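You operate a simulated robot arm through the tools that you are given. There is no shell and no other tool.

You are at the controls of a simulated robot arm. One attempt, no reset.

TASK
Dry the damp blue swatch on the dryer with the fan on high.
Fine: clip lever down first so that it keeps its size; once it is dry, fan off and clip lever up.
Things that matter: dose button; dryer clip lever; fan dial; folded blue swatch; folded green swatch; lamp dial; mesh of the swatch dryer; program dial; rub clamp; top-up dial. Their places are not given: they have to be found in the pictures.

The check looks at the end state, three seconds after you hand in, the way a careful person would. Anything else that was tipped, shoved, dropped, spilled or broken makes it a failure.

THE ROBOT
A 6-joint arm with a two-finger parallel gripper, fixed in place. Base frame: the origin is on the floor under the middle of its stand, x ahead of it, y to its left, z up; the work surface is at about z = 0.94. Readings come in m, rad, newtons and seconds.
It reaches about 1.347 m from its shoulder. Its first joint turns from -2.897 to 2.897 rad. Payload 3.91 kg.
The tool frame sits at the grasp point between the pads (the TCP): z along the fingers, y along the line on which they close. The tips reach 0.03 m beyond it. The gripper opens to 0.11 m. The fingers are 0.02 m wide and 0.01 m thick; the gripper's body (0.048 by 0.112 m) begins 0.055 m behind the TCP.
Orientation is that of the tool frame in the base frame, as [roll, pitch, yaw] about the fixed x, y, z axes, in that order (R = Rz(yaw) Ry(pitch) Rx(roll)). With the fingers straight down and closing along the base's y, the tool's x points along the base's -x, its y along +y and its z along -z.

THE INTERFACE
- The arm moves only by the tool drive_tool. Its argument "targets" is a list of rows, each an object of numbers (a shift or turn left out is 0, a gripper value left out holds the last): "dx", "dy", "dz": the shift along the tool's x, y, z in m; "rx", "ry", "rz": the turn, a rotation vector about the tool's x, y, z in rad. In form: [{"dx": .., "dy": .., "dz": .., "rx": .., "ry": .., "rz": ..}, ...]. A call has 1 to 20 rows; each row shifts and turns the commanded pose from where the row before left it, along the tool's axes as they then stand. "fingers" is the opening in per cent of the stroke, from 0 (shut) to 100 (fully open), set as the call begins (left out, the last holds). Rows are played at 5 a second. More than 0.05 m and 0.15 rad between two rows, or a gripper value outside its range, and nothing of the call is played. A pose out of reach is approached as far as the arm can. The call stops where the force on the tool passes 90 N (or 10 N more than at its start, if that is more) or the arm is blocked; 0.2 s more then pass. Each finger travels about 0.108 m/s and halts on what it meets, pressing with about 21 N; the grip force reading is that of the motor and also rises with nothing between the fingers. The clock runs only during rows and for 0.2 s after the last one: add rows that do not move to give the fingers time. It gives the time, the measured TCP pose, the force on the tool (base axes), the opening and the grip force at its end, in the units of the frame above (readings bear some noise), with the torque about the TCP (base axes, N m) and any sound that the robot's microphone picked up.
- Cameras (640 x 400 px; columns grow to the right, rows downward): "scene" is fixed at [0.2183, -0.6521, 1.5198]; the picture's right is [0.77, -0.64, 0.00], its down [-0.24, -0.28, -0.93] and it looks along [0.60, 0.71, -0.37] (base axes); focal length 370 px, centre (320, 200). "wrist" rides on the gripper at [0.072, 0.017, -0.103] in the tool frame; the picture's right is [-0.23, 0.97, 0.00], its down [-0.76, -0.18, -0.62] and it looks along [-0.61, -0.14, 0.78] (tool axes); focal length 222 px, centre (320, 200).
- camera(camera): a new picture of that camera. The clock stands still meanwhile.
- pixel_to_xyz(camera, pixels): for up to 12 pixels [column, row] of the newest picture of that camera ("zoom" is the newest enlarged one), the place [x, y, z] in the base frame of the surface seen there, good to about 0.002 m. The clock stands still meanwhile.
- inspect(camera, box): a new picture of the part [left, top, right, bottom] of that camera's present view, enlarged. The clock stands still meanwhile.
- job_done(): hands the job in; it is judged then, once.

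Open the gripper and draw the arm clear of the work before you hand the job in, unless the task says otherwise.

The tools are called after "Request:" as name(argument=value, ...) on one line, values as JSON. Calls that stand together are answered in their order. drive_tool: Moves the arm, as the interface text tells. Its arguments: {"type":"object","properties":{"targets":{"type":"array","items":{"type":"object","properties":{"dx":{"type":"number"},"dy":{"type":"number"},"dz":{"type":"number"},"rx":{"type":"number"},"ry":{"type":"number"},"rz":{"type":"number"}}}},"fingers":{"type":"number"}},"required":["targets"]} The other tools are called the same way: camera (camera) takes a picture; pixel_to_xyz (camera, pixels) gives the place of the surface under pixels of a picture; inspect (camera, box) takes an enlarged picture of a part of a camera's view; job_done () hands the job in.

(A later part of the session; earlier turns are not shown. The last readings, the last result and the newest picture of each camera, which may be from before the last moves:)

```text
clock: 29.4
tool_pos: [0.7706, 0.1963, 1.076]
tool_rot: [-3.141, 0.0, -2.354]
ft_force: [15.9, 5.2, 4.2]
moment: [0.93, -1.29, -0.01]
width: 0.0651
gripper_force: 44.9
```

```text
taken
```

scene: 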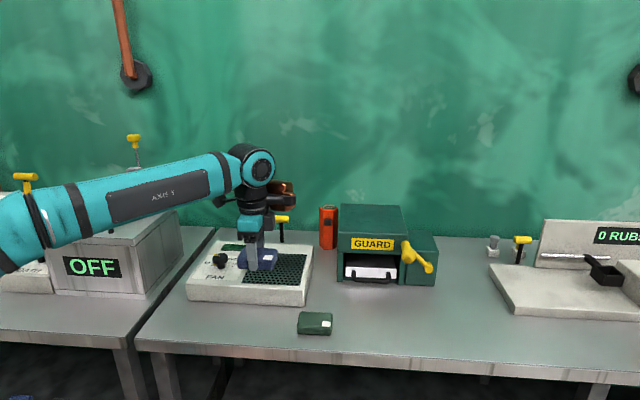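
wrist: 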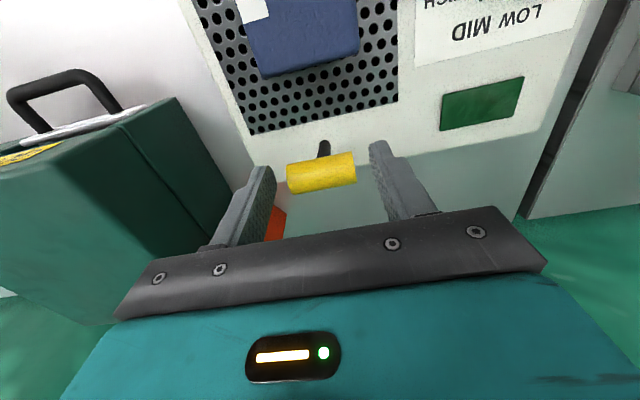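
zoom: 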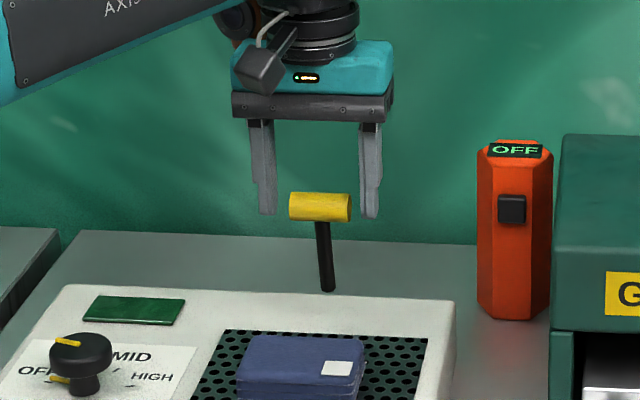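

The lever follows forward (handle tilted in the scene zoom), with about 15 N of resistance. I continue along the arc to ~35° and look again.

Request:
drive_tool(targets=[{"dx": 0.0066, "dz": 0.003}, {"dx": 0.0065, "dz": 0.003}, {"dx": 0.0061, "dz": 0.0035}, {"dx": 0.006, "dz": 0.0035}, {}])

Request:
inspect(camera="scene", box=[230, 180, 330, 270])

Request:
camera(camera="wrist")

```text
clock: 30.6
tool_pos: [0.7513, 0.1795, 1.0638]
tool_rot: [-3.141, 0.001, -2.354]
ft_force: [11.2, 0.0, 12.1]
moment: [0.67, -1.08, -0.1]
width: 0.0648
gripper_force: 45.1
```

```text
4.44 times, centred on (280, 225) of scene
```

zoom: 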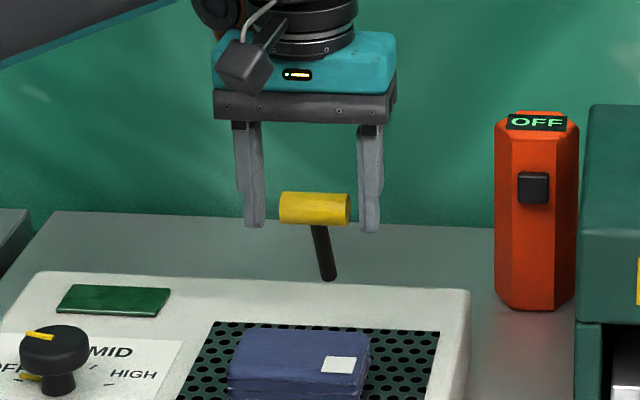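

```text
taken
```

wrist: 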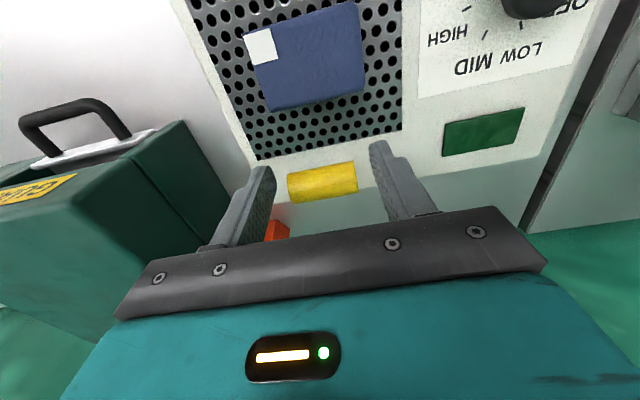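

The lever is ~30° forward. I measure the handle relative to the tool to keep the grip centred.

Request:
pixel_to_xyz(camera="wrist", pixels=[[322, 172], [323, 182], [324, 192], [292, 186], [354, 176]])

Request:
pixel_to_xyz(camera="scene", pixels=[[279, 221], [282, 234]])

```text
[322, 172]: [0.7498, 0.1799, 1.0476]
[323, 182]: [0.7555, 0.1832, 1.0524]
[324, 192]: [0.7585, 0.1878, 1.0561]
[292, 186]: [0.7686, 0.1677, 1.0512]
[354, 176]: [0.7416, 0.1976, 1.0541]
```

```text
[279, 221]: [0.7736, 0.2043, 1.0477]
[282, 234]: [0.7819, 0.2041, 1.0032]
```

The handle lags the fingers by ~9 mm (it is slipping in the grip), so I'll switch to pushing it from behind. I open the fingers and see whether the lever holds its angle.

Request:
drive_tool(targets=[{}, {}, {}], fingers=85)

Request:
inspect(camera="scene", box=[230, 180, 330, 270])

Request:
camera(camera="wrist")

```text
clock: 31.4
tool_pos: [0.7511, 0.1802, 1.0626]
tool_rot: [-3.141, 0.0, -2.355]
ft_force: [0.4, -0.3, -0.1]
moment: [0.03, -0.02, 0.0]
width: 0.0938
gripper_force: 0.0
```

```text
4.44 times, centred on (280, 225) of scene
```

zoom: 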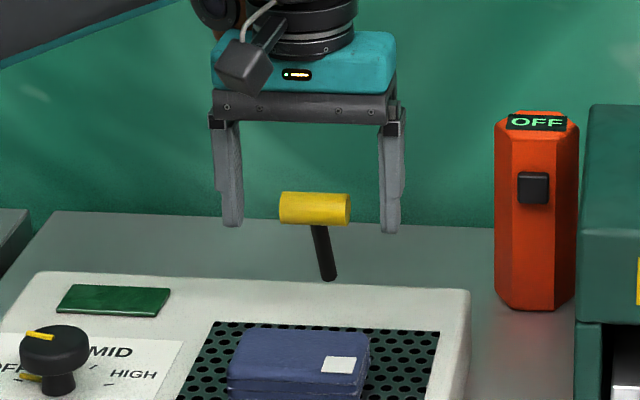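

```text
taken
```

wrist: 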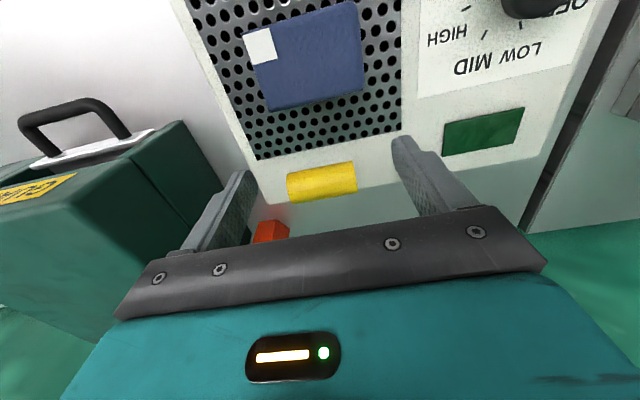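

The lever holds its angle by friction. I rise, close the fingers, and go behind the handle to push it forward and down.

Request:
drive_tool(targets=[{"dz": -0.03}, {"dz": -0.03}, {"dx": -0.02}, {"dx": -0.0215}, {}], fingers=85)

Request:
drive_tool(targets=[{}, {}, {}, {}, {}], fingers=0)

Request:
camera(camera="wrist")

```text
clock: 32.6
tool_pos: [0.783, 0.2094, 1.1241]
tool_rot: [-3.14, -0.001, -2.354]
ft_force: [0.4, -0.8, -0.6]
moment: [-0.02, 0.01, -0.01]
width: 0.0935
gripper_force: 0.2
```

```text
clock: 33.8
tool_pos: [0.7814, 0.2097, 1.1232]
tool_rot: [-3.14, 0.001, -2.355]
ft_force: [-0.4, -0.7, 0.0]
moment: [0.04, 0.01, 0.02]
width: 0.0
gripper_force: 21.2
```

```text
taken
```

wrist: 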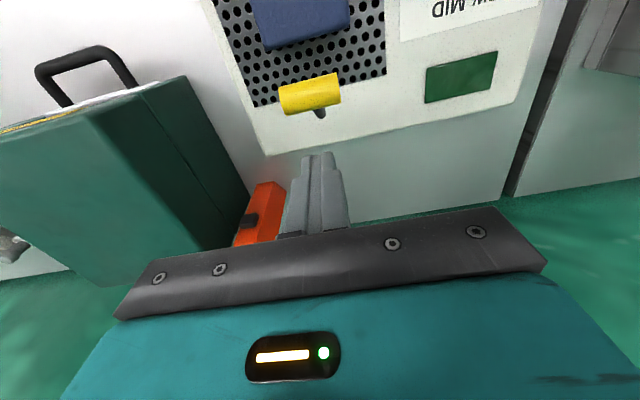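

The closed fingers are behind the handle at v≈0.70. I lower so the tips are just below handle-centre height (TCP z≈1.070), then check.

Request:
drive_tool(targets=[{"dz": 0.02}, {"dz": 0.02}, {"dz": 0.013}, {}])

Request:
inspect(camera="scene", box=[230, 180, 330, 270])

Request:
camera(camera="wrist")

```text
clock: 34.8
tool_pos: [0.7818, 0.209, 1.0704]
tool_rot: [-3.14, 0.002, -2.355]
ft_force: [0.1, 1.0, -1.3]
moment: [-0.01, -0.03, 0.02]
width: 0.0
gripper_force: 20.7
```

```text
4.44 times, centred on (280, 225) of scene
```

zoom: 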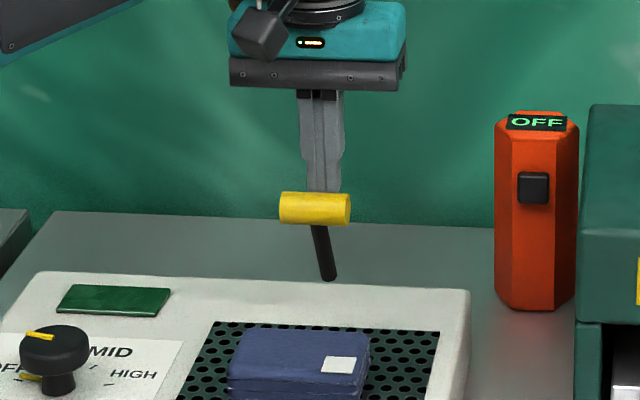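

```text
taken
```

wrist: 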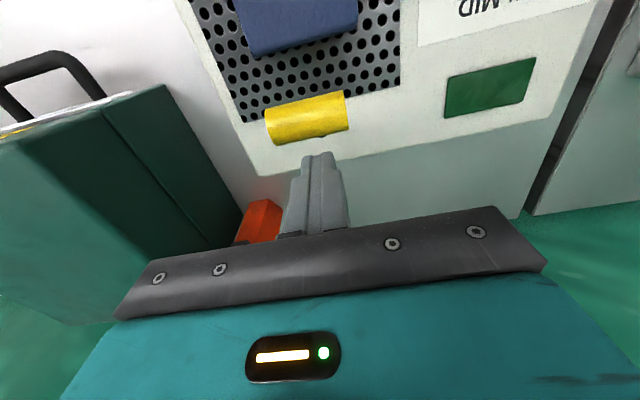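

Clear on all sides with the tips behind the handle. I push forward and slightly down toward ~45°.

Request:
drive_tool(targets=[{"dx": 0.006}, {"dx": 0.006}, {"dx": 0.0055, "dz": 0.002}, {"dx": 0.0055, "dz": 0.002}, {"dx": 0.005, "dz": 0.0025}, {"dx": 0.005, "dz": 0.0025}, {}])

Request:
inspect(camera="scene", box=[230, 180, 330, 270])

Request:
camera(camera="wrist")

```text
clock: 36.4
tool_pos: [0.7577, 0.1854, 1.0619]
tool_rot: [3.14, 0.0, -2.354]
ft_force: [-0.2, 0.5, -0.5]
moment: [-0.03, 0.04, -0.01]
width: 0.0
gripper_force: 20.5
```

```text
4.44 times, centred on (280, 225) of scene
```

zoom: 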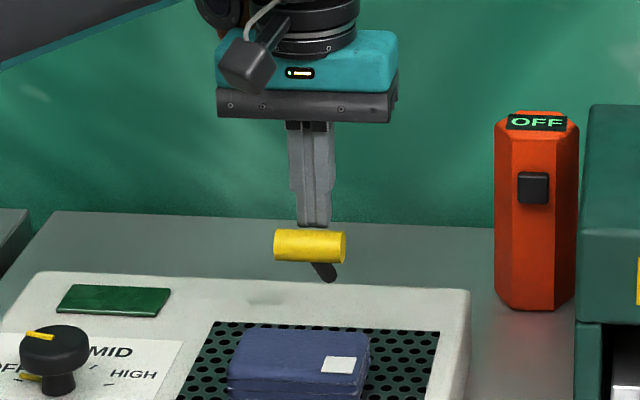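

```text
taken
```

wrist: 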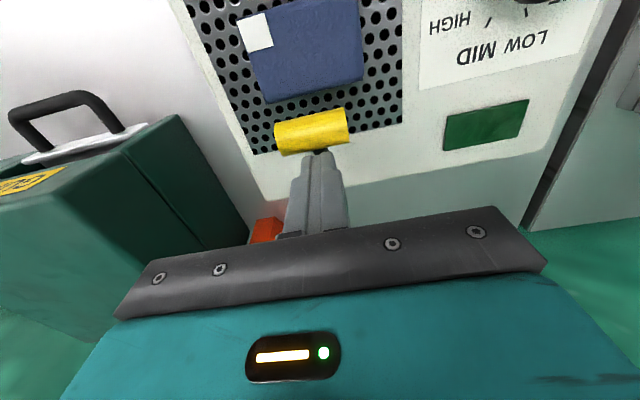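

The lever has swung further and no force remains. I measure the handle's present position.

Request:
pixel_to_xyz(camera="wrist", pixels=[[312, 118], [312, 130], [313, 145], [278, 140], [346, 125], [320, 152]])

Request:
inspect(camera="wrist", box=[240, 60, 400, 190])

```text
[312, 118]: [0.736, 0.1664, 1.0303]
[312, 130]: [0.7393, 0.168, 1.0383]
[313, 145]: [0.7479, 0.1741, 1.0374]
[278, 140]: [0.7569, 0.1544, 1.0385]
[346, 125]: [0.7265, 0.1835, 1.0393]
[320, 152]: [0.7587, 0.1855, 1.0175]
```

```text
3.08 times, centred on (320, 125) of wrist
```

zoom: 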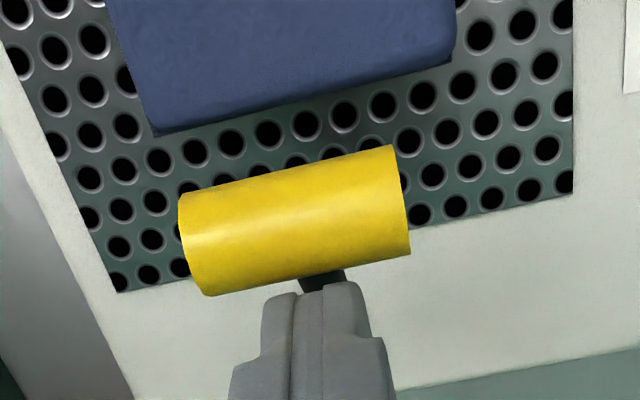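

The lever is now at about 46° (handle centre v≈0.647, z≈1.030). I keep pressing down in the nook behind the handle, along the arc toward ~65°.

Request:
drive_tool(targets=[{"dx": 0.004, "dz": 0.0055}, {"dx": 0.004, "dz": 0.0055}, {"dx": 0.0035, "dz": 0.0055}, {"dx": 0.003, "dz": 0.0055}, {}])

Request:
inspect(camera="scene", box=[230, 190, 330, 280])

Request:
camera(camera="wrist")

```text
clock: 37.6
tool_pos: [0.7485, 0.1753, 1.0398]
tool_rot: [-3.14, 0.0, -2.353]
ft_force: [0.1, 0.6, -0.2]
moment: [0.0, 0.02, -0.01]
width: 0.0
gripper_force: 20.7
```

```text
4.44 times, centred on (280, 235) of scene
```

zoom: 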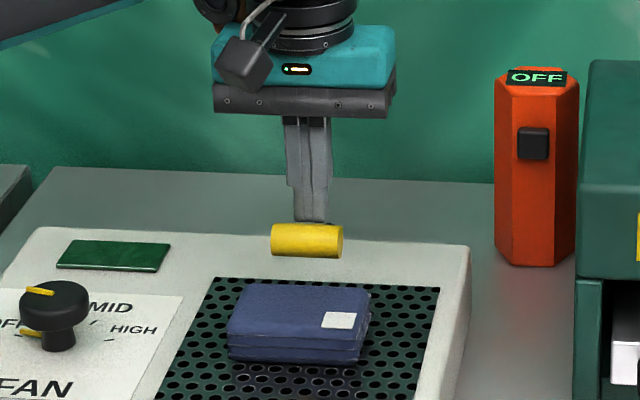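

```text
taken
```

wrist: 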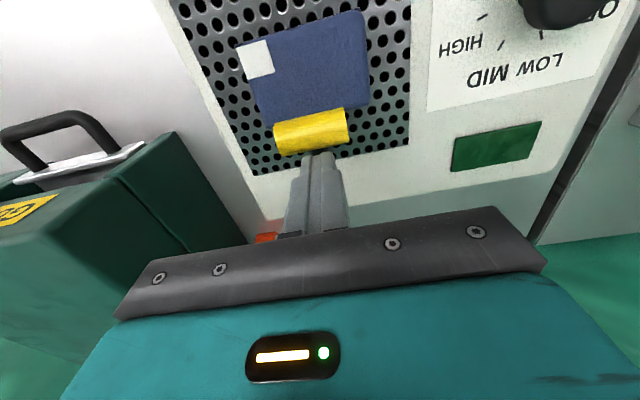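

The lever keeps following (~63°). I continue down in small steps, watching for its end stop.

Request:
drive_tool(targets=[{"dx": 0.002, "dz": 0.004}, {"dx": 0.002, "dz": 0.004}, {"dx": 0.001, "dz": 0.004}, {}])

Request:
camera(camera="wrist")

Request:
inspect(camera="scene", box=[230, 190, 330, 280])

```text
clock: 38.6
tool_pos: [0.7445, 0.1757, 1.0294]
tool_rot: [-3.139, 0.005, -2.352]
ft_force: [52.4, 44.6, 57.9]
moment: [0.89, -1.27, 0.07]
width: 0.0
gripper_force: 21.0
```

```text
taken
```

wrist: 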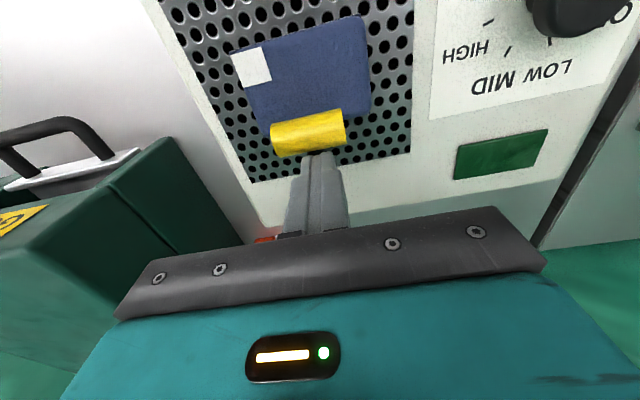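

```text
4.44 times, centred on (280, 235) of scene
```

zoom: 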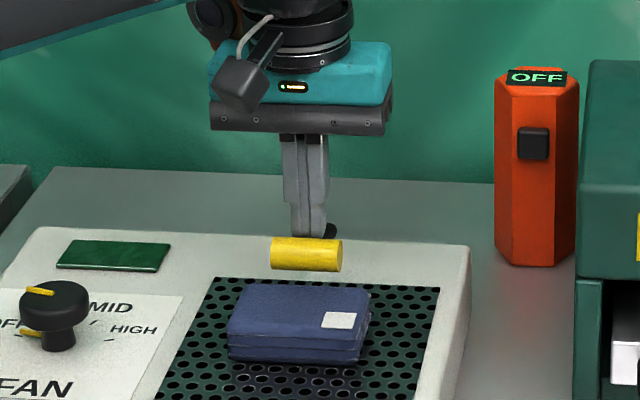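

About 90 N of reaction: the lever appears to be at its end stop. I measure where the handle now is.

Request:
pixel_to_xyz(camera="wrist", pixels=[[308, 117], [308, 131], [310, 147], [274, 140], [342, 125], [300, 60], [310, 100]])

Request:
pixel_to_xyz(camera="scene", pixels=[[276, 243], [276, 240], [276, 247], [282, 234]])

```text
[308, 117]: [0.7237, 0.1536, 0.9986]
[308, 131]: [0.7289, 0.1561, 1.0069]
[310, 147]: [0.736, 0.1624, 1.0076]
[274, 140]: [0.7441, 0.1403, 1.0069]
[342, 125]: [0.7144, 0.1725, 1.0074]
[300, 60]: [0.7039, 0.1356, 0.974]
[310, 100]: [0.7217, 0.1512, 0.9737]
```

```text
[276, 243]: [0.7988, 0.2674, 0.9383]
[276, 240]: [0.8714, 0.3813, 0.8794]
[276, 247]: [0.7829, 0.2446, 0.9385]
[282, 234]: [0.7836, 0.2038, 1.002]
```

The handle sits at ~73° forward, 1.5 cm above the swatch, and resists firmly. To verify it's the stop, I lift off, move directly above the handle and press down gently.

Request:
drive_tool(targets=[{"dx": -0.003, "dz": -0.01}, {"dz": -0.02}, {"dx": 0.012}, {"dx": 0.01}, {}])

Request:
camera(camera="wrist")

```text
clock: 39.8
tool_pos: [0.7306, 0.1593, 1.0577]
tool_rot: [-3.141, 0.001, -2.354]
ft_force: [0.9, 1.5, -0.8]
moment: [-0.01, -0.01, 0.01]
width: 0.0
gripper_force: 20.8
```

```text
taken
```

wrist: 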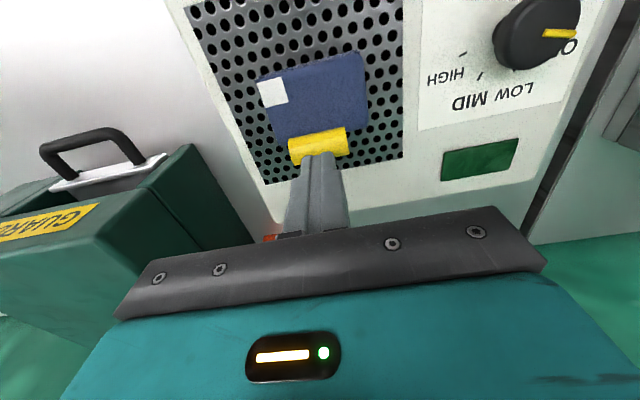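

Now above the handle (v≈0.629). I press down in decreasing steps to just past first contact.

Request:
drive_tool(targets=[{"dz": 0.01}, {"dz": 0.006}, {"dz": 0.003}, {"dz": 0.002}, {"dz": 0.001}, {}])

Request:
camera(camera="wrist")

Request:
inspect(camera="scene", box=[230, 190, 330, 280])

```text
clock: 41.2
tool_pos: [0.729, 0.1583, 1.0359]
tool_rot: [-3.138, 0.004, -2.356]
ft_force: [15.8, 9.0, 52.3]
moment: [0.33, -0.52, 0.03]
width: 0.0
gripper_force: 21.0
```

```text
taken
```

wrist: 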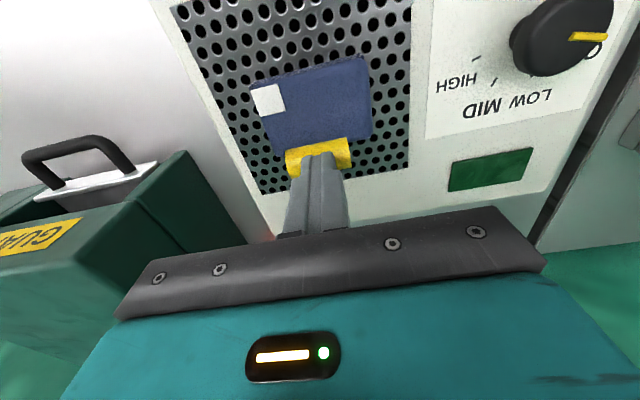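

```text
4.44 times, centred on (280, 235) of scene
```

zoom: 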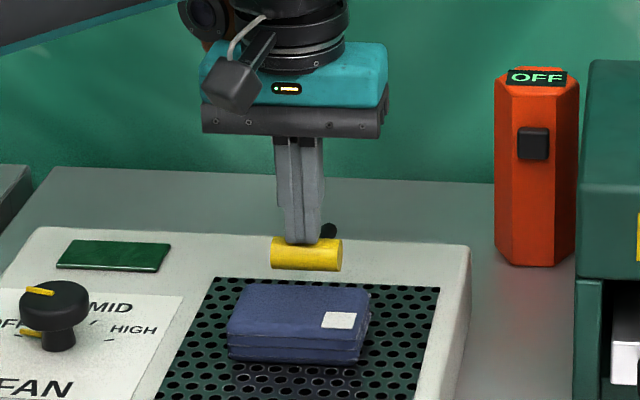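

52 N on top of the handle and no motion: the lever is down at its stop. I lift off and go above the fan dial, opening the fingers there.

Request:
drive_tool(targets=[{"dz": -0.02}, {"dz": -0.03}, {"dz": -0.03}, {"dx": 0.009, "dy": 0.038}, {"dx": 0.009, "dy": 0.039}, {"dx": 0.009, "dy": 0.039}, {"dx": 0.009, "dy": 0.039}, {}], fingers=0)

Request:
camera(camera="wrist")

Request:
inspect(camera="scene", box=[180, 190, 330, 300])

```text
clock: 43.0
tool_pos: [0.5922, 0.2437, 1.1142]
tool_rot: [-3.141, 0.0, -2.355]
ft_force: [0.5, 0.2, -0.9]
moment: [0.01, -0.02, 0.03]
width: 0.0
gripper_force: 20.7
```

```text
taken
```

wrist: 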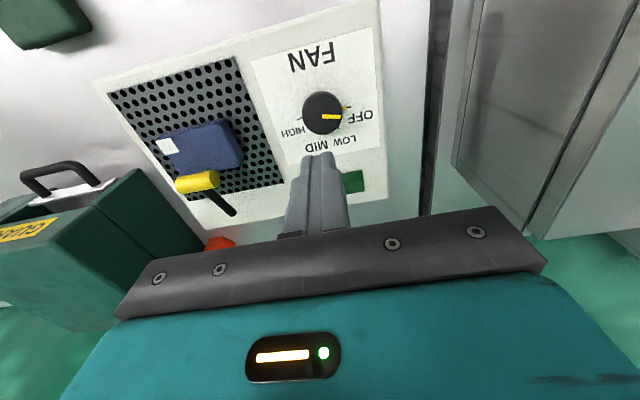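

```text
3.64 times, centred on (255, 245) of scene
```

zoom: 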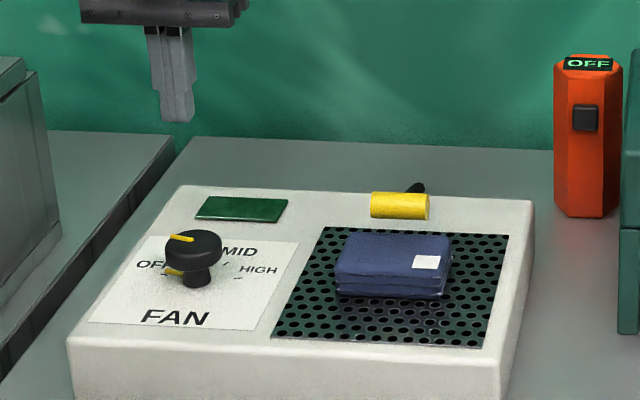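

The lever stays down over the swatch. I zoom on the dial (322,113 in the wrist view) to get its centre, size and tick angles.

Request:
inspect(camera="wrist", box=[260, 60, 390, 170])

```text
3.64 times, centred on (325, 115) of wrist
```

zoom: 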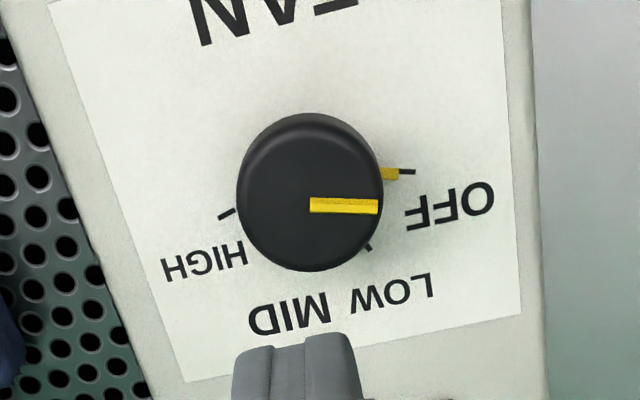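

Request:
pixel_to_xyz(camera="zoom", pixels=[[310, 204], [375, 206], [310, 120], [310, 262], [242, 190], [378, 190], [408, 171], [227, 213], [370, 248], [445, 120], [345, 200], [280, 200]])

```text
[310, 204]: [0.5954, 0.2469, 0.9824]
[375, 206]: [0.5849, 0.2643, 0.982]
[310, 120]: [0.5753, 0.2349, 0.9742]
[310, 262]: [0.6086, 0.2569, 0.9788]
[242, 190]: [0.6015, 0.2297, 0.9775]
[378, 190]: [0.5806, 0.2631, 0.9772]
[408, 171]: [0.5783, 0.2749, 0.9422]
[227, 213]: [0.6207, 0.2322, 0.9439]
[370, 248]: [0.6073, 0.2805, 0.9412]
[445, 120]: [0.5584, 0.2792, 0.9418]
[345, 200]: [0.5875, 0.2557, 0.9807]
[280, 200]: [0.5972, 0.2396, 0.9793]
```

Knob centre ≈ (0.592,0.246), diameter ≈0.041, top z≈0.981; ticks put OFF at ~+70° and HIGH at ~−70° about the bench axis (≈140° clockwise turn). I open the fingers and descend around the knob.

Request:
drive_tool(targets=[{"dx": -0.0015, "dy": 0.0018}, {}, {}, {}], fingers=70)

Request:
drive_tool(targets=[{"dz": 0.03}, {"dz": 0.03}, {"dz": 0.03}, {"dz": 0.025}, {"dz": 0.012}, {}])

Request:
inspect(camera="scene", box=[180, 190, 290, 290])

Request:
camera(camera="wrist")

```text
clock: 44.0
tool_pos: [0.5926, 0.2452, 1.1149]
tool_rot: [-3.141, 0.0, -2.354]
ft_force: [-0.4, -0.5, -0.4]
moment: [0.0, 0.02, 0.02]
width: 0.0771
gripper_force: 0.1
```

```text
clock: 45.4
tool_pos: [0.5959, 0.2451, 0.9892]
tool_rot: [3.141, 0.0, -2.356]
ft_force: [-0.5, -0.6, 0.3]
moment: [0.0, 0.05, 0.01]
width: 0.077
gripper_force: 0.0
```

```text
4.00 times, centred on (235, 240) of scene
```

zoom: 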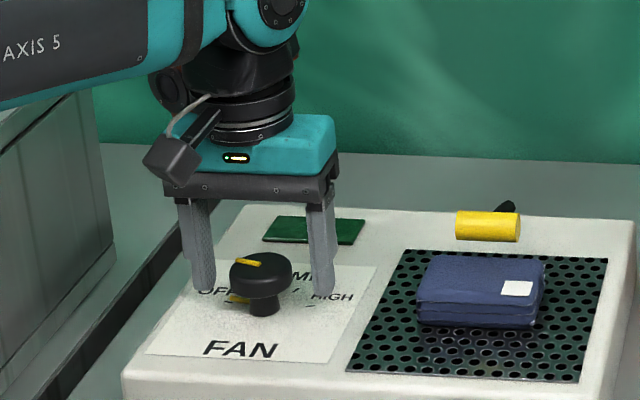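

```text
taken
```

wrist: 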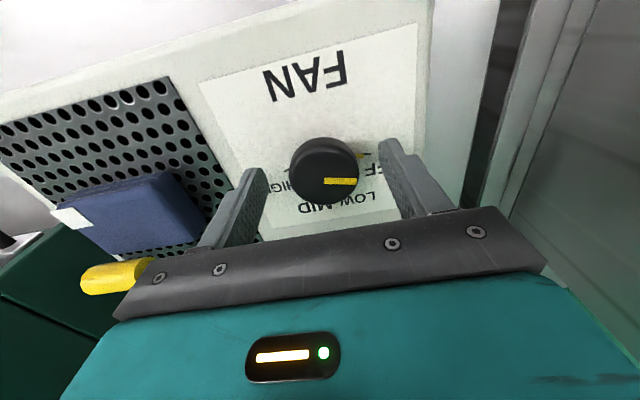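

The knob looks a bit ahead of the finger plane (325,165 vs. the expected ~181). I measure its rim again for fine centring.

Request:
pixel_to_xyz(camera="wrist", pixels=[[325, 141], [325, 190], [294, 168], [355, 165], [325, 167], [352, 181], [328, 181], [310, 150]])

Request:
inspect(camera="wrist", box=[250, 110, 410, 220])

```text
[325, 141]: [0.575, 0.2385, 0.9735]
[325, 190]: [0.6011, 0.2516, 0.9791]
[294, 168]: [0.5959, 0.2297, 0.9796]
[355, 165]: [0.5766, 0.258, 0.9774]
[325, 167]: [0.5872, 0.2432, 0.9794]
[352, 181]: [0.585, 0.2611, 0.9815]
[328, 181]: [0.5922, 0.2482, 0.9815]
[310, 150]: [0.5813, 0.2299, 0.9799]
```

```text
3.64 times, centred on (330, 165) of wrist
```

zoom: 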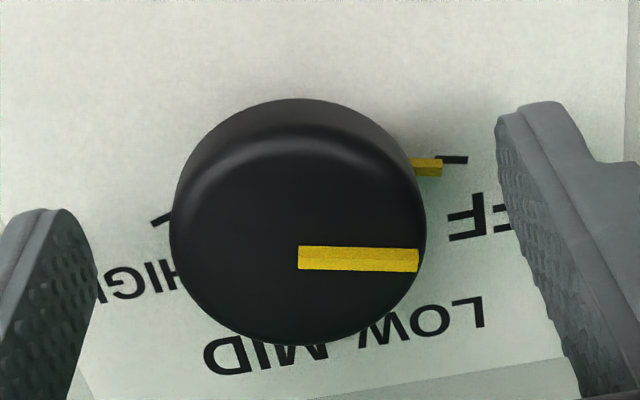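

Accounting for the visible front wall, the knob's top centre is within 3–4 mm of the finger plane. I nudge by (+2, +2.5) mm, go 4 mm lower, and close on the knob.

Request:
drive_tool(targets=[{"dx": 0.002, "dy": 0.0025, "dz": 0.004}, {}])

Request:
drive_tool(targets=[{}, {}, {}, {}], fingers=0)

Request:
inspect(camera="scene", box=[180, 190, 290, 290])

Request:
camera(camera="wrist")

```text
clock: 46.0
tool_pos: [0.5909, 0.2458, 0.9835]
tool_rot: [-3.141, 0.002, -2.354]
ft_force: [-0.6, 0.3, 0.2]
moment: [-0.03, -0.02, 0.02]
width: 0.0768
gripper_force: 0.1
```

```text
clock: 47.0
tool_pos: [0.5921, 0.245, 0.983]
tool_rot: [-3.142, 0.0, -2.355]
ft_force: [-1.0, 0.3, -1.4]
moment: [0.01, 0.01, -0.02]
width: 0.0434
gripper_force: 45.3
```

```text
4.00 times, centred on (235, 240) of scene
```

zoom: 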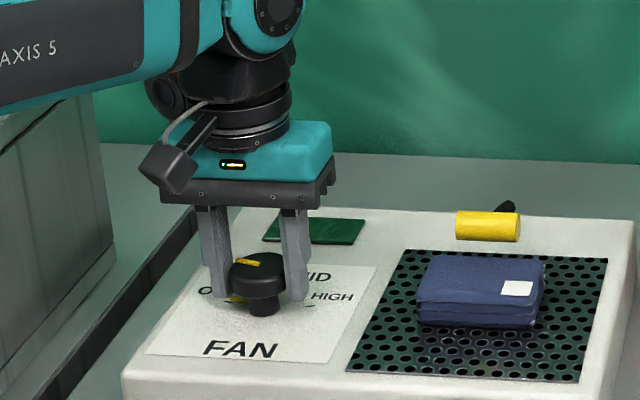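

```text
taken
```

wrist: 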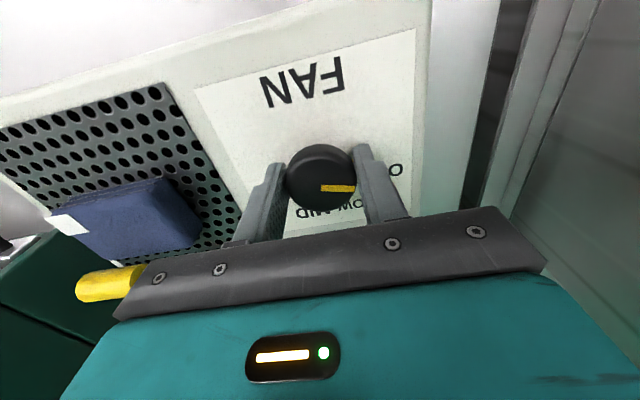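

The knob is gripped (0.043 m). I begin turning clockwise (tool +rz) by about 70° and check that it follows.

Request:
drive_tool(targets=[{"rz": 0.12}, {"rz": 0.12}, {"rz": 0.12}, {"rz": 0.12}, {"rz": 0.12}, {"rz": 0.12}, {"rz": 0.12}, {"rz": 0.12}, {"rz": 0.12}, {"rz": 0.12}, {}])

Request:
inspect(camera="scene", box=[180, 190, 290, 290])

Request:
camera(camera="wrist")

```text
clock: 49.4
tool_pos: [0.5927, 0.2482, 0.983]
tool_rot: [3.14, 0.002, 2.727]
ft_force: [37.8, 69.7, 19.4]
moment: [1.55, -1.22, 0.0]
width: 0.0433
gripper_force: 45.4
```

```text
4.00 times, centred on (235, 240) of scene
```

zoom: 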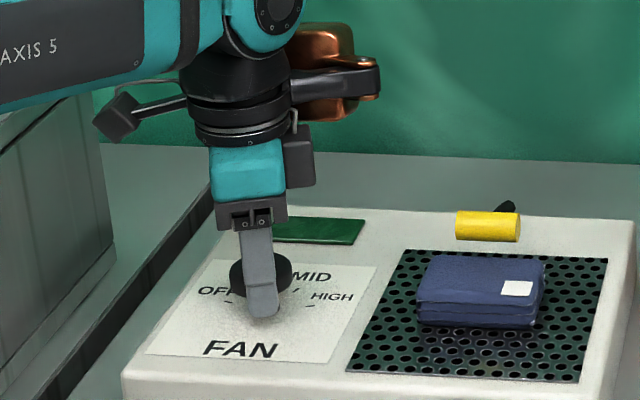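

```text
taken
```

wrist: 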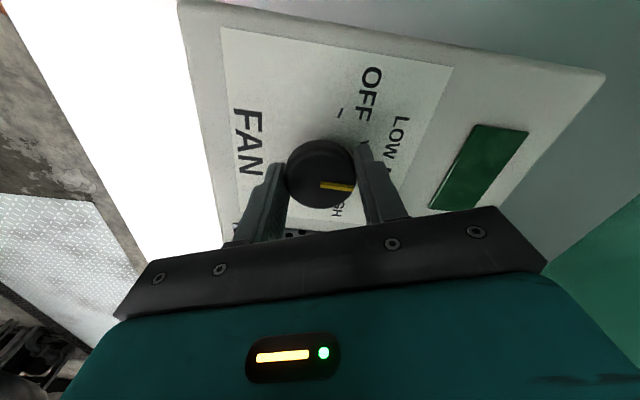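

The knob follows (pointer stays fixed in the gripper), but a side force of ~79 N along the closing axis shows the grip is slightly off-axis. I shift the tool along +y in small steps to relieve it.

Request:
drive_tool(targets=[{"dy": 0.001}, {}])

```text
clock: 50.0
tool_pos: [0.5938, 0.2465, 0.984]
tool_rot: [-3.141, 0.001, 2.727]
ft_force: [39.6, 58.7, 27.2]
moment: [1.33, -1.28, 0.01]
width: 0.0433
gripper_force: 45.3
```

Force fell by ~10 N per mm. I continue +3 mm along y.

Request:
drive_tool(targets=[{"dy": 0.0015}, {"dy": 0.0015}, {}])

```text
clock: 50.8
tool_pos: [0.5944, 0.2486, 0.9835]
tool_rot: [-3.139, 0.0, 2.727]
ft_force: [14.3, 8.2, 14.6]
moment: [-0.33, -0.91, -0.01]
width: 0.0431
gripper_force: 44.8
```

Side force is down to ~15 N, so the tool is now on the knob's axis. I continue the clockwise turn another ~35° and check.

Request:
drive_tool(targets=[{"rz": 0.12}, {"rz": 0.12}, {"rz": 0.12}, {"rz": 0.12}, {"rz": 0.12}, {}])

Request:
camera(camera="wrist")

Request:
inspect(camera="scene", box=[180, 190, 290, 290])

```text
clock: 52.2
tool_pos: [0.593, 0.2483, 0.9832]
tool_rot: [-3.141, 0.0, 2.125]
ft_force: [1.2, -24.3, -4.4]
moment: [-0.75, -0.19, -0.04]
width: 0.0432
gripper_force: 45.3
```

```text
taken
```

wrist: 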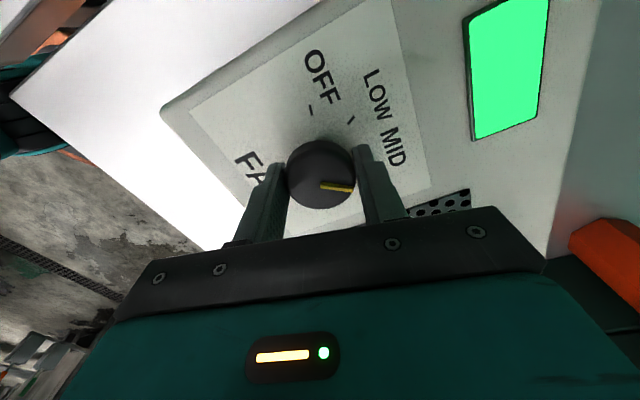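

```text
4.00 times, centred on (235, 240) of scene
```

zoom: 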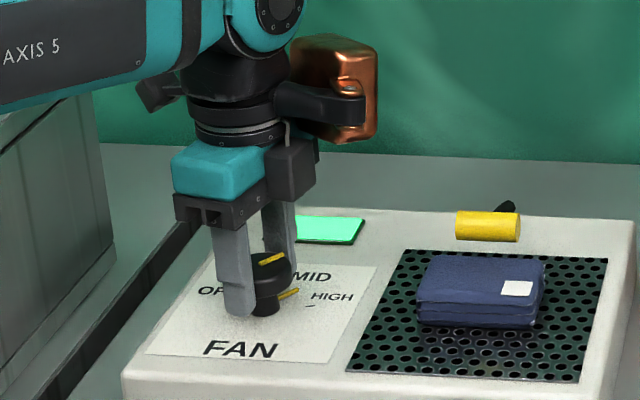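

The pointer is near MID and the panel on the dryer lights green. I continue turning the remaining ~37° to HIGH.

Request:
drive_tool(targets=[{"rz": 0.107}, {"rz": 0.107}, {"rz": 0.107}, {"rz": 0.107}, {"rz": 0.107}, {"rz": 0.09}, {}])

Request:
camera(camera="wrist")

Request:
inspect(camera="scene", box=[180, 190, 290, 290])

```text
clock: 53.8
tool_pos: [0.5935, 0.2479, 0.9843]
tool_rot: [3.141, -0.001, 1.5]
ft_force: [-3.2, -22.2, -14.7]
moment: [-0.34, 0.04, -0.01]
width: 0.0431
gripper_force: 45.2
```

```text
taken
```

wrist: 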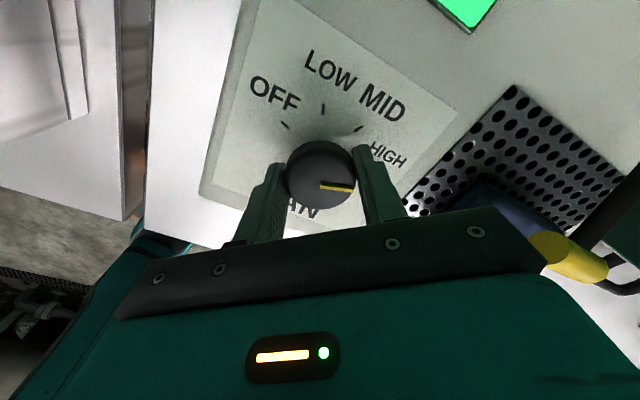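

```text
4.00 times, centred on (235, 240) of scene
```

zoom: 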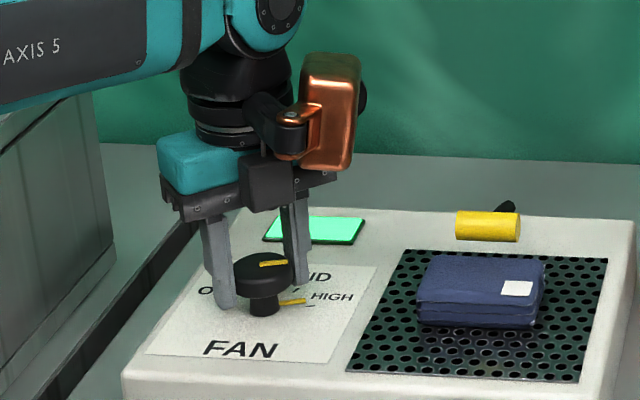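

I zoom in to check the pointer against the HIGH tick.

Request:
inspect(camera="scene", box=[225, 245, 275, 285])

Request:
inspect(camera="wrist", box=[260, 90, 420, 220])

```text
10.00 times, centred on (250, 265) of scene
```

zoom: 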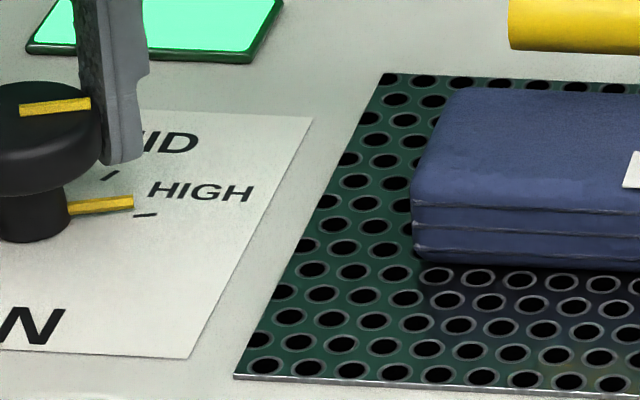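

```text
3.08 times, centred on (340, 155) of wrist
```

zoom: 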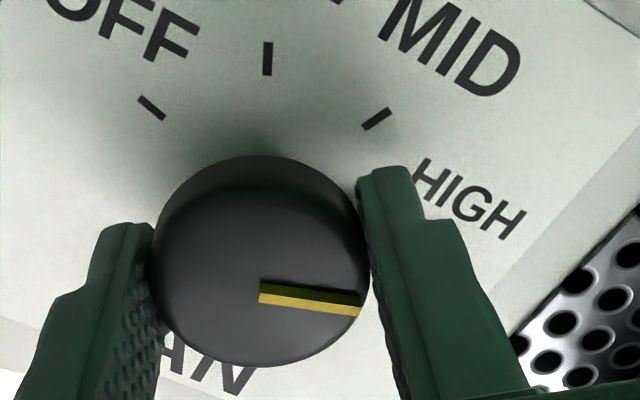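

The pointer lies at the HIGH tick (allowing for its height) and the panel is lit. I add a tiny 0.03 rad to centre it and wait 4 s, holding the knob.

Request:
drive_tool(targets=[{"rz": 0.03}, {}, {}, {}, {}, {}, {}, {}, {}, {}, {}, {}, {}, {}, {}, {}, {}, {}, {}, {}])

Request:
inspect(camera="scene", box=[200, 225, 320, 305])

```text
clock: 58.0
tool_pos: [0.5953, 0.2489, 0.9829]
tool_rot: [-3.141, 0.0, 1.472]
ft_force: [-2.5, -14.3, -6.3]
moment: [-0.22, -0.03, 0.0]
width: 0.0432
gripper_force: 45.5
```

```text
5.00 times, centred on (260, 265) of scene
```

zoom: 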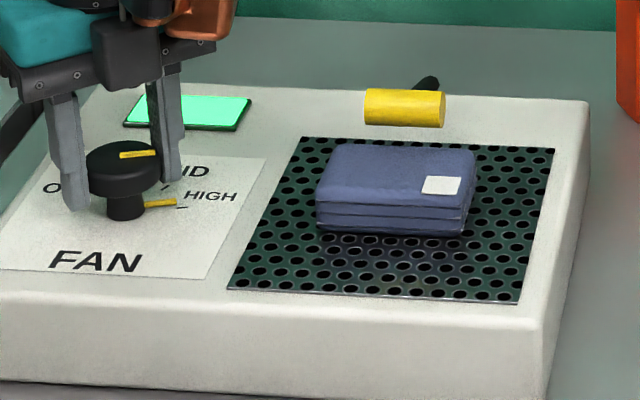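

The swatch looks slightly lighter than before, and the panel is lit. I wait more and compare.

Request:
drive_tool(targets=[{}, {}, {}, {}, {}, {}, {}, {}, {}, {}, {}, {}, {}, {}, {}, {}, {}, {}, {}, {}])

Request:
inspect(camera="scene", box=[200, 225, 320, 305])

Request:
drive_tool(targets=[{}, {}, {}, {}, {}, {}, {}, {}, {}, {}, {}, {}, {}, {}, {}, {}, {}, {}, {}, {}])

Request:
inspect(camera="scene", box=[200, 225, 320, 305])

```text
clock: 62.2
tool_pos: [0.5932, 0.2483, 0.9838]
tool_rot: [3.14, 0.001, 1.472]
ft_force: [1.3, -11.4, 0.2]
moment: [-0.18, -0.04, -0.03]
width: 0.0433
gripper_force: 45.2
```

```text
5.00 times, centred on (260, 265) of scene
```

zoom: 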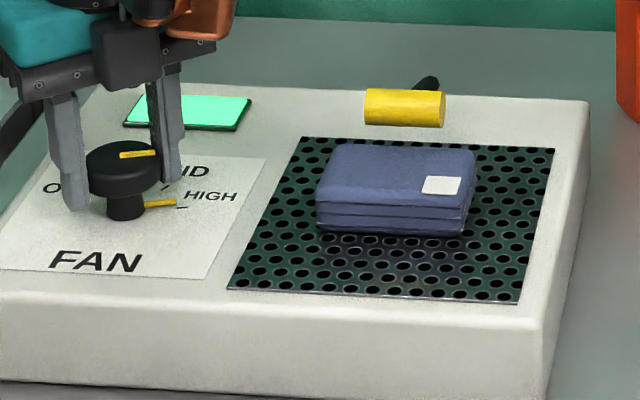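

```text
clock: 66.4
tool_pos: [0.5937, 0.2481, 0.9831]
tool_rot: [-3.141, 0.0, 1.473]
ft_force: [2.7, -8.0, 2.4]
moment: [-0.21, -0.07, 0.01]
width: 0.0432
gripper_force: 45.4
```

```text
5.00 times, centred on (260, 265) of scene
```

zoom: 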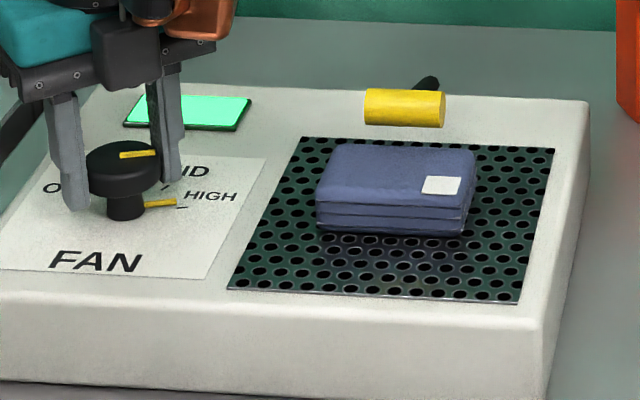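

The swatch's look hasn't changed from 58 s to 66 s. I zoom in at the same scale as the 53.8 s picture to compare its tone.

Request:
inspect(camera="scene", box=[225, 245, 275, 285])

Request:
inspect(camera="scene", box=[180, 190, 290, 290])

```text
10.00 times, centred on (250, 265) of scene
```

zoom: 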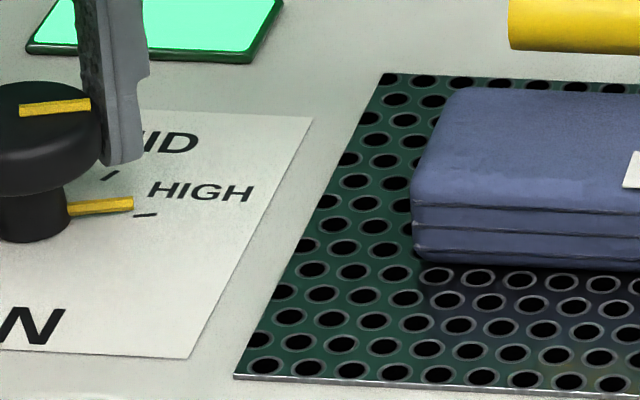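

```text
4.00 times, centred on (235, 240) of scene
```

zoom: 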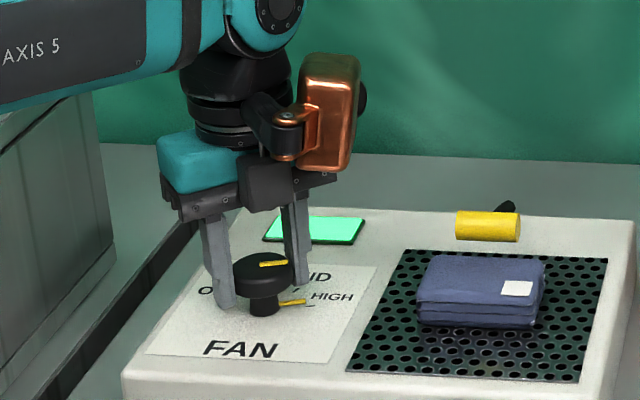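

The swatch is clearly lighter than at 53.8 s and has stayed the same since 58 s, so it looks dry. I wait another 4 s for margin and compare once more.

Request:
drive_tool(targets=[{}, {}, {}, {}, {}, {}, {}, {}, {}, {}, {}, {}, {}, {}, {}, {}, {}, {}, {}, {}])

Request:
inspect(camera="scene", box=[225, 245, 275, 285])

```text
clock: 70.6
tool_pos: [0.5939, 0.2487, 0.9831]
tool_rot: [3.141, 0.002, 1.474]
ft_force: [4.2, -7.6, 2.9]
moment: [-0.17, -0.07, -0.01]
width: 0.0432
gripper_force: 45.2
```

```text
10.00 times, centred on (250, 265) of scene
```

zoom: 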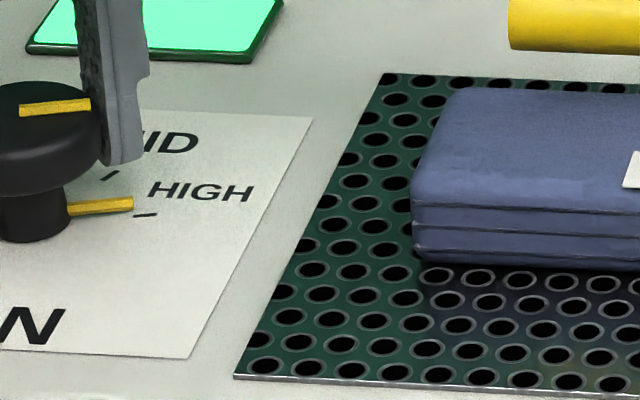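

No further change: the swatch is dry. I turn the knob back counter-clockwise, first 69°, and check the side force.

Request:
drive_tool(targets=[{"rz": -0.12}, {"rz": -0.12}, {"rz": -0.12}, {"rz": -0.12}, {"rz": -0.12}, {"rz": -0.12}, {"rz": -0.12}, {"rz": -0.12}, {"rz": -0.12}, {"rz": -0.12}, {}])

```text
clock: 73.0
tool_pos: [0.5934, 0.2469, 0.9841]
tool_rot: [3.141, -0.001, 2.675]
ft_force: [-26.0, -28.3, -15.8]
moment: [-0.59, 0.36, 0.0]
width: 0.043
gripper_force: 45.4
```

Side force is about −37 N along y; I shift −2 mm along y to relieve it and continue turning to OFF in part.

Request:
drive_tool(targets=[{"dy": -0.002}, {"rz": -0.12}, {"rz": -0.12}, {"rz": -0.12}, {"rz": -0.12}, {"rz": -0.12}, {}])

```text
clock: 74.6
tool_pos: [0.5939, 0.2477, 0.9833]
tool_rot: [-3.141, 0.001, -3.008]
ft_force: [-2.4, -5.0, -10.2]
moment: [-0.07, 0.7, 0.0]
width: 0.0432
gripper_force: 44.9
```

Low force now. I turn the remaining 0.655 rad back to the original OFF angle (yaw −2.355).

Request:
drive_tool(targets=[{"rz": -0.12}, {"rz": -0.12}, {"rz": -0.12}, {"rz": -0.12}, {"rz": -0.12}, {"rz": -0.055}, {}, {}])

Request:
camera(camera="wrist")

Request:
inspect(camera="scene", box=[180, 200, 290, 290])

```text
clock: 76.4
tool_pos: [0.5928, 0.2471, 0.9834]
tool_rot: [-3.141, 0.0, -2.354]
ft_force: [25.2, 9.0, -4.3]
moment: [0.56, -0.75, 0.0]
width: 0.043
gripper_force: 44.4
```

```text
taken
```

wrist: 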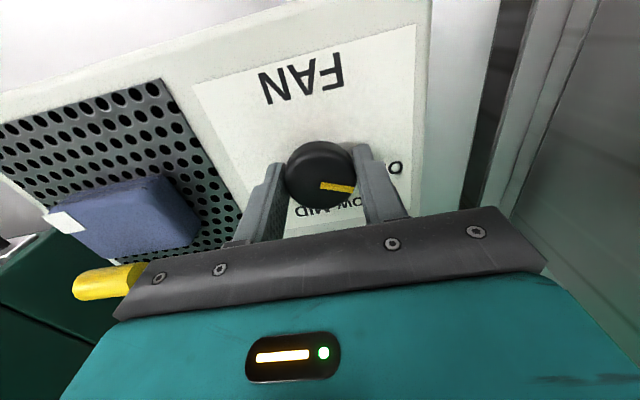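

```text
4.44 times, centred on (235, 245) of scene
```

zoom: 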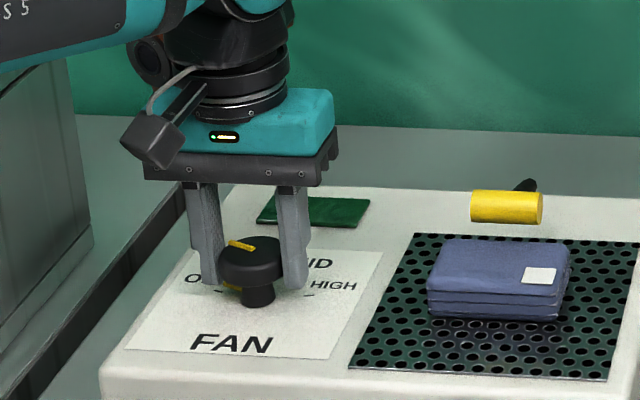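

The panel is dark again (fan off). I release the knob, rise, and check the pointer against the OFF tick.

Request:
drive_tool(targets=[{}, {}, {}], fingers=70)

Request:
drive_tool(targets=[{"dz": -0.02}, {"dz": -0.03}, {"dz": -0.04}, {"dz": -0.04}, {}])

Request:
inspect(camera="wrist", box=[260, 60, 390, 170])

Request:
inspect(camera="scene", box=[195, 235, 255, 290])

```text
clock: 77.2
tool_pos: [0.5917, 0.2454, 0.984]
tool_rot: [-3.141, 0.0, -2.356]
ft_force: [-0.1, 0.3, 0.7]
moment: [-0.05, 0.0, 0.02]
width: 0.0768
gripper_force: 0.0
```

```text
clock: 78.4
tool_pos: [0.5931, 0.2476, 1.1164]
tool_rot: [3.14, 0.0, -2.353]
ft_force: [-0.7, -0.1, 0.3]
moment: [0.02, -0.02, -0.01]
width: 0.077
gripper_force: 0.2
```

```text
3.64 times, centred on (325, 115) of wrist
```

zoom: 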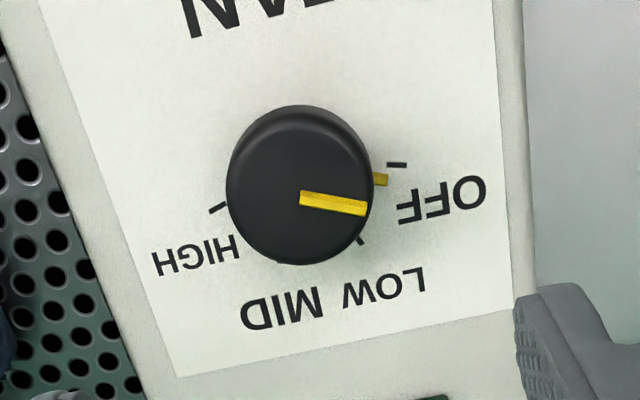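

```text
7.27 times, centred on (225, 262) of scene
```

zoom: 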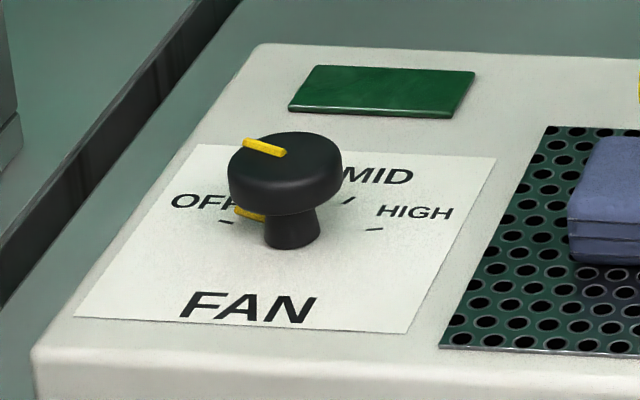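

The pointer is ~8° short of the OFF tick (panel is dark, but I want it squarely at OFF). I measure the pointer line's angle and tick to fix the correction.

Request:
inspect(camera="wrist", box=[260, 60, 390, 170])

Request:
pixel_to_xyz(camera="zoom", pixels=[[303, 198], [365, 209], [381, 180], [397, 164], [218, 208], [300, 185]])

```text
3.64 times, centred on (325, 115) of wrist
```

zoom: 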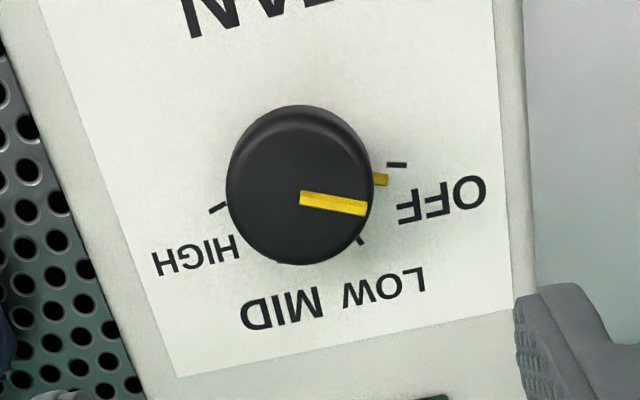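

```text
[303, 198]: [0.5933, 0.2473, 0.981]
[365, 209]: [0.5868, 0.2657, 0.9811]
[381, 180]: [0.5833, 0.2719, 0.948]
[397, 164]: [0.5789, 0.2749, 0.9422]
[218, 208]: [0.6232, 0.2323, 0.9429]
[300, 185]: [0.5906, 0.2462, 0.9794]
```

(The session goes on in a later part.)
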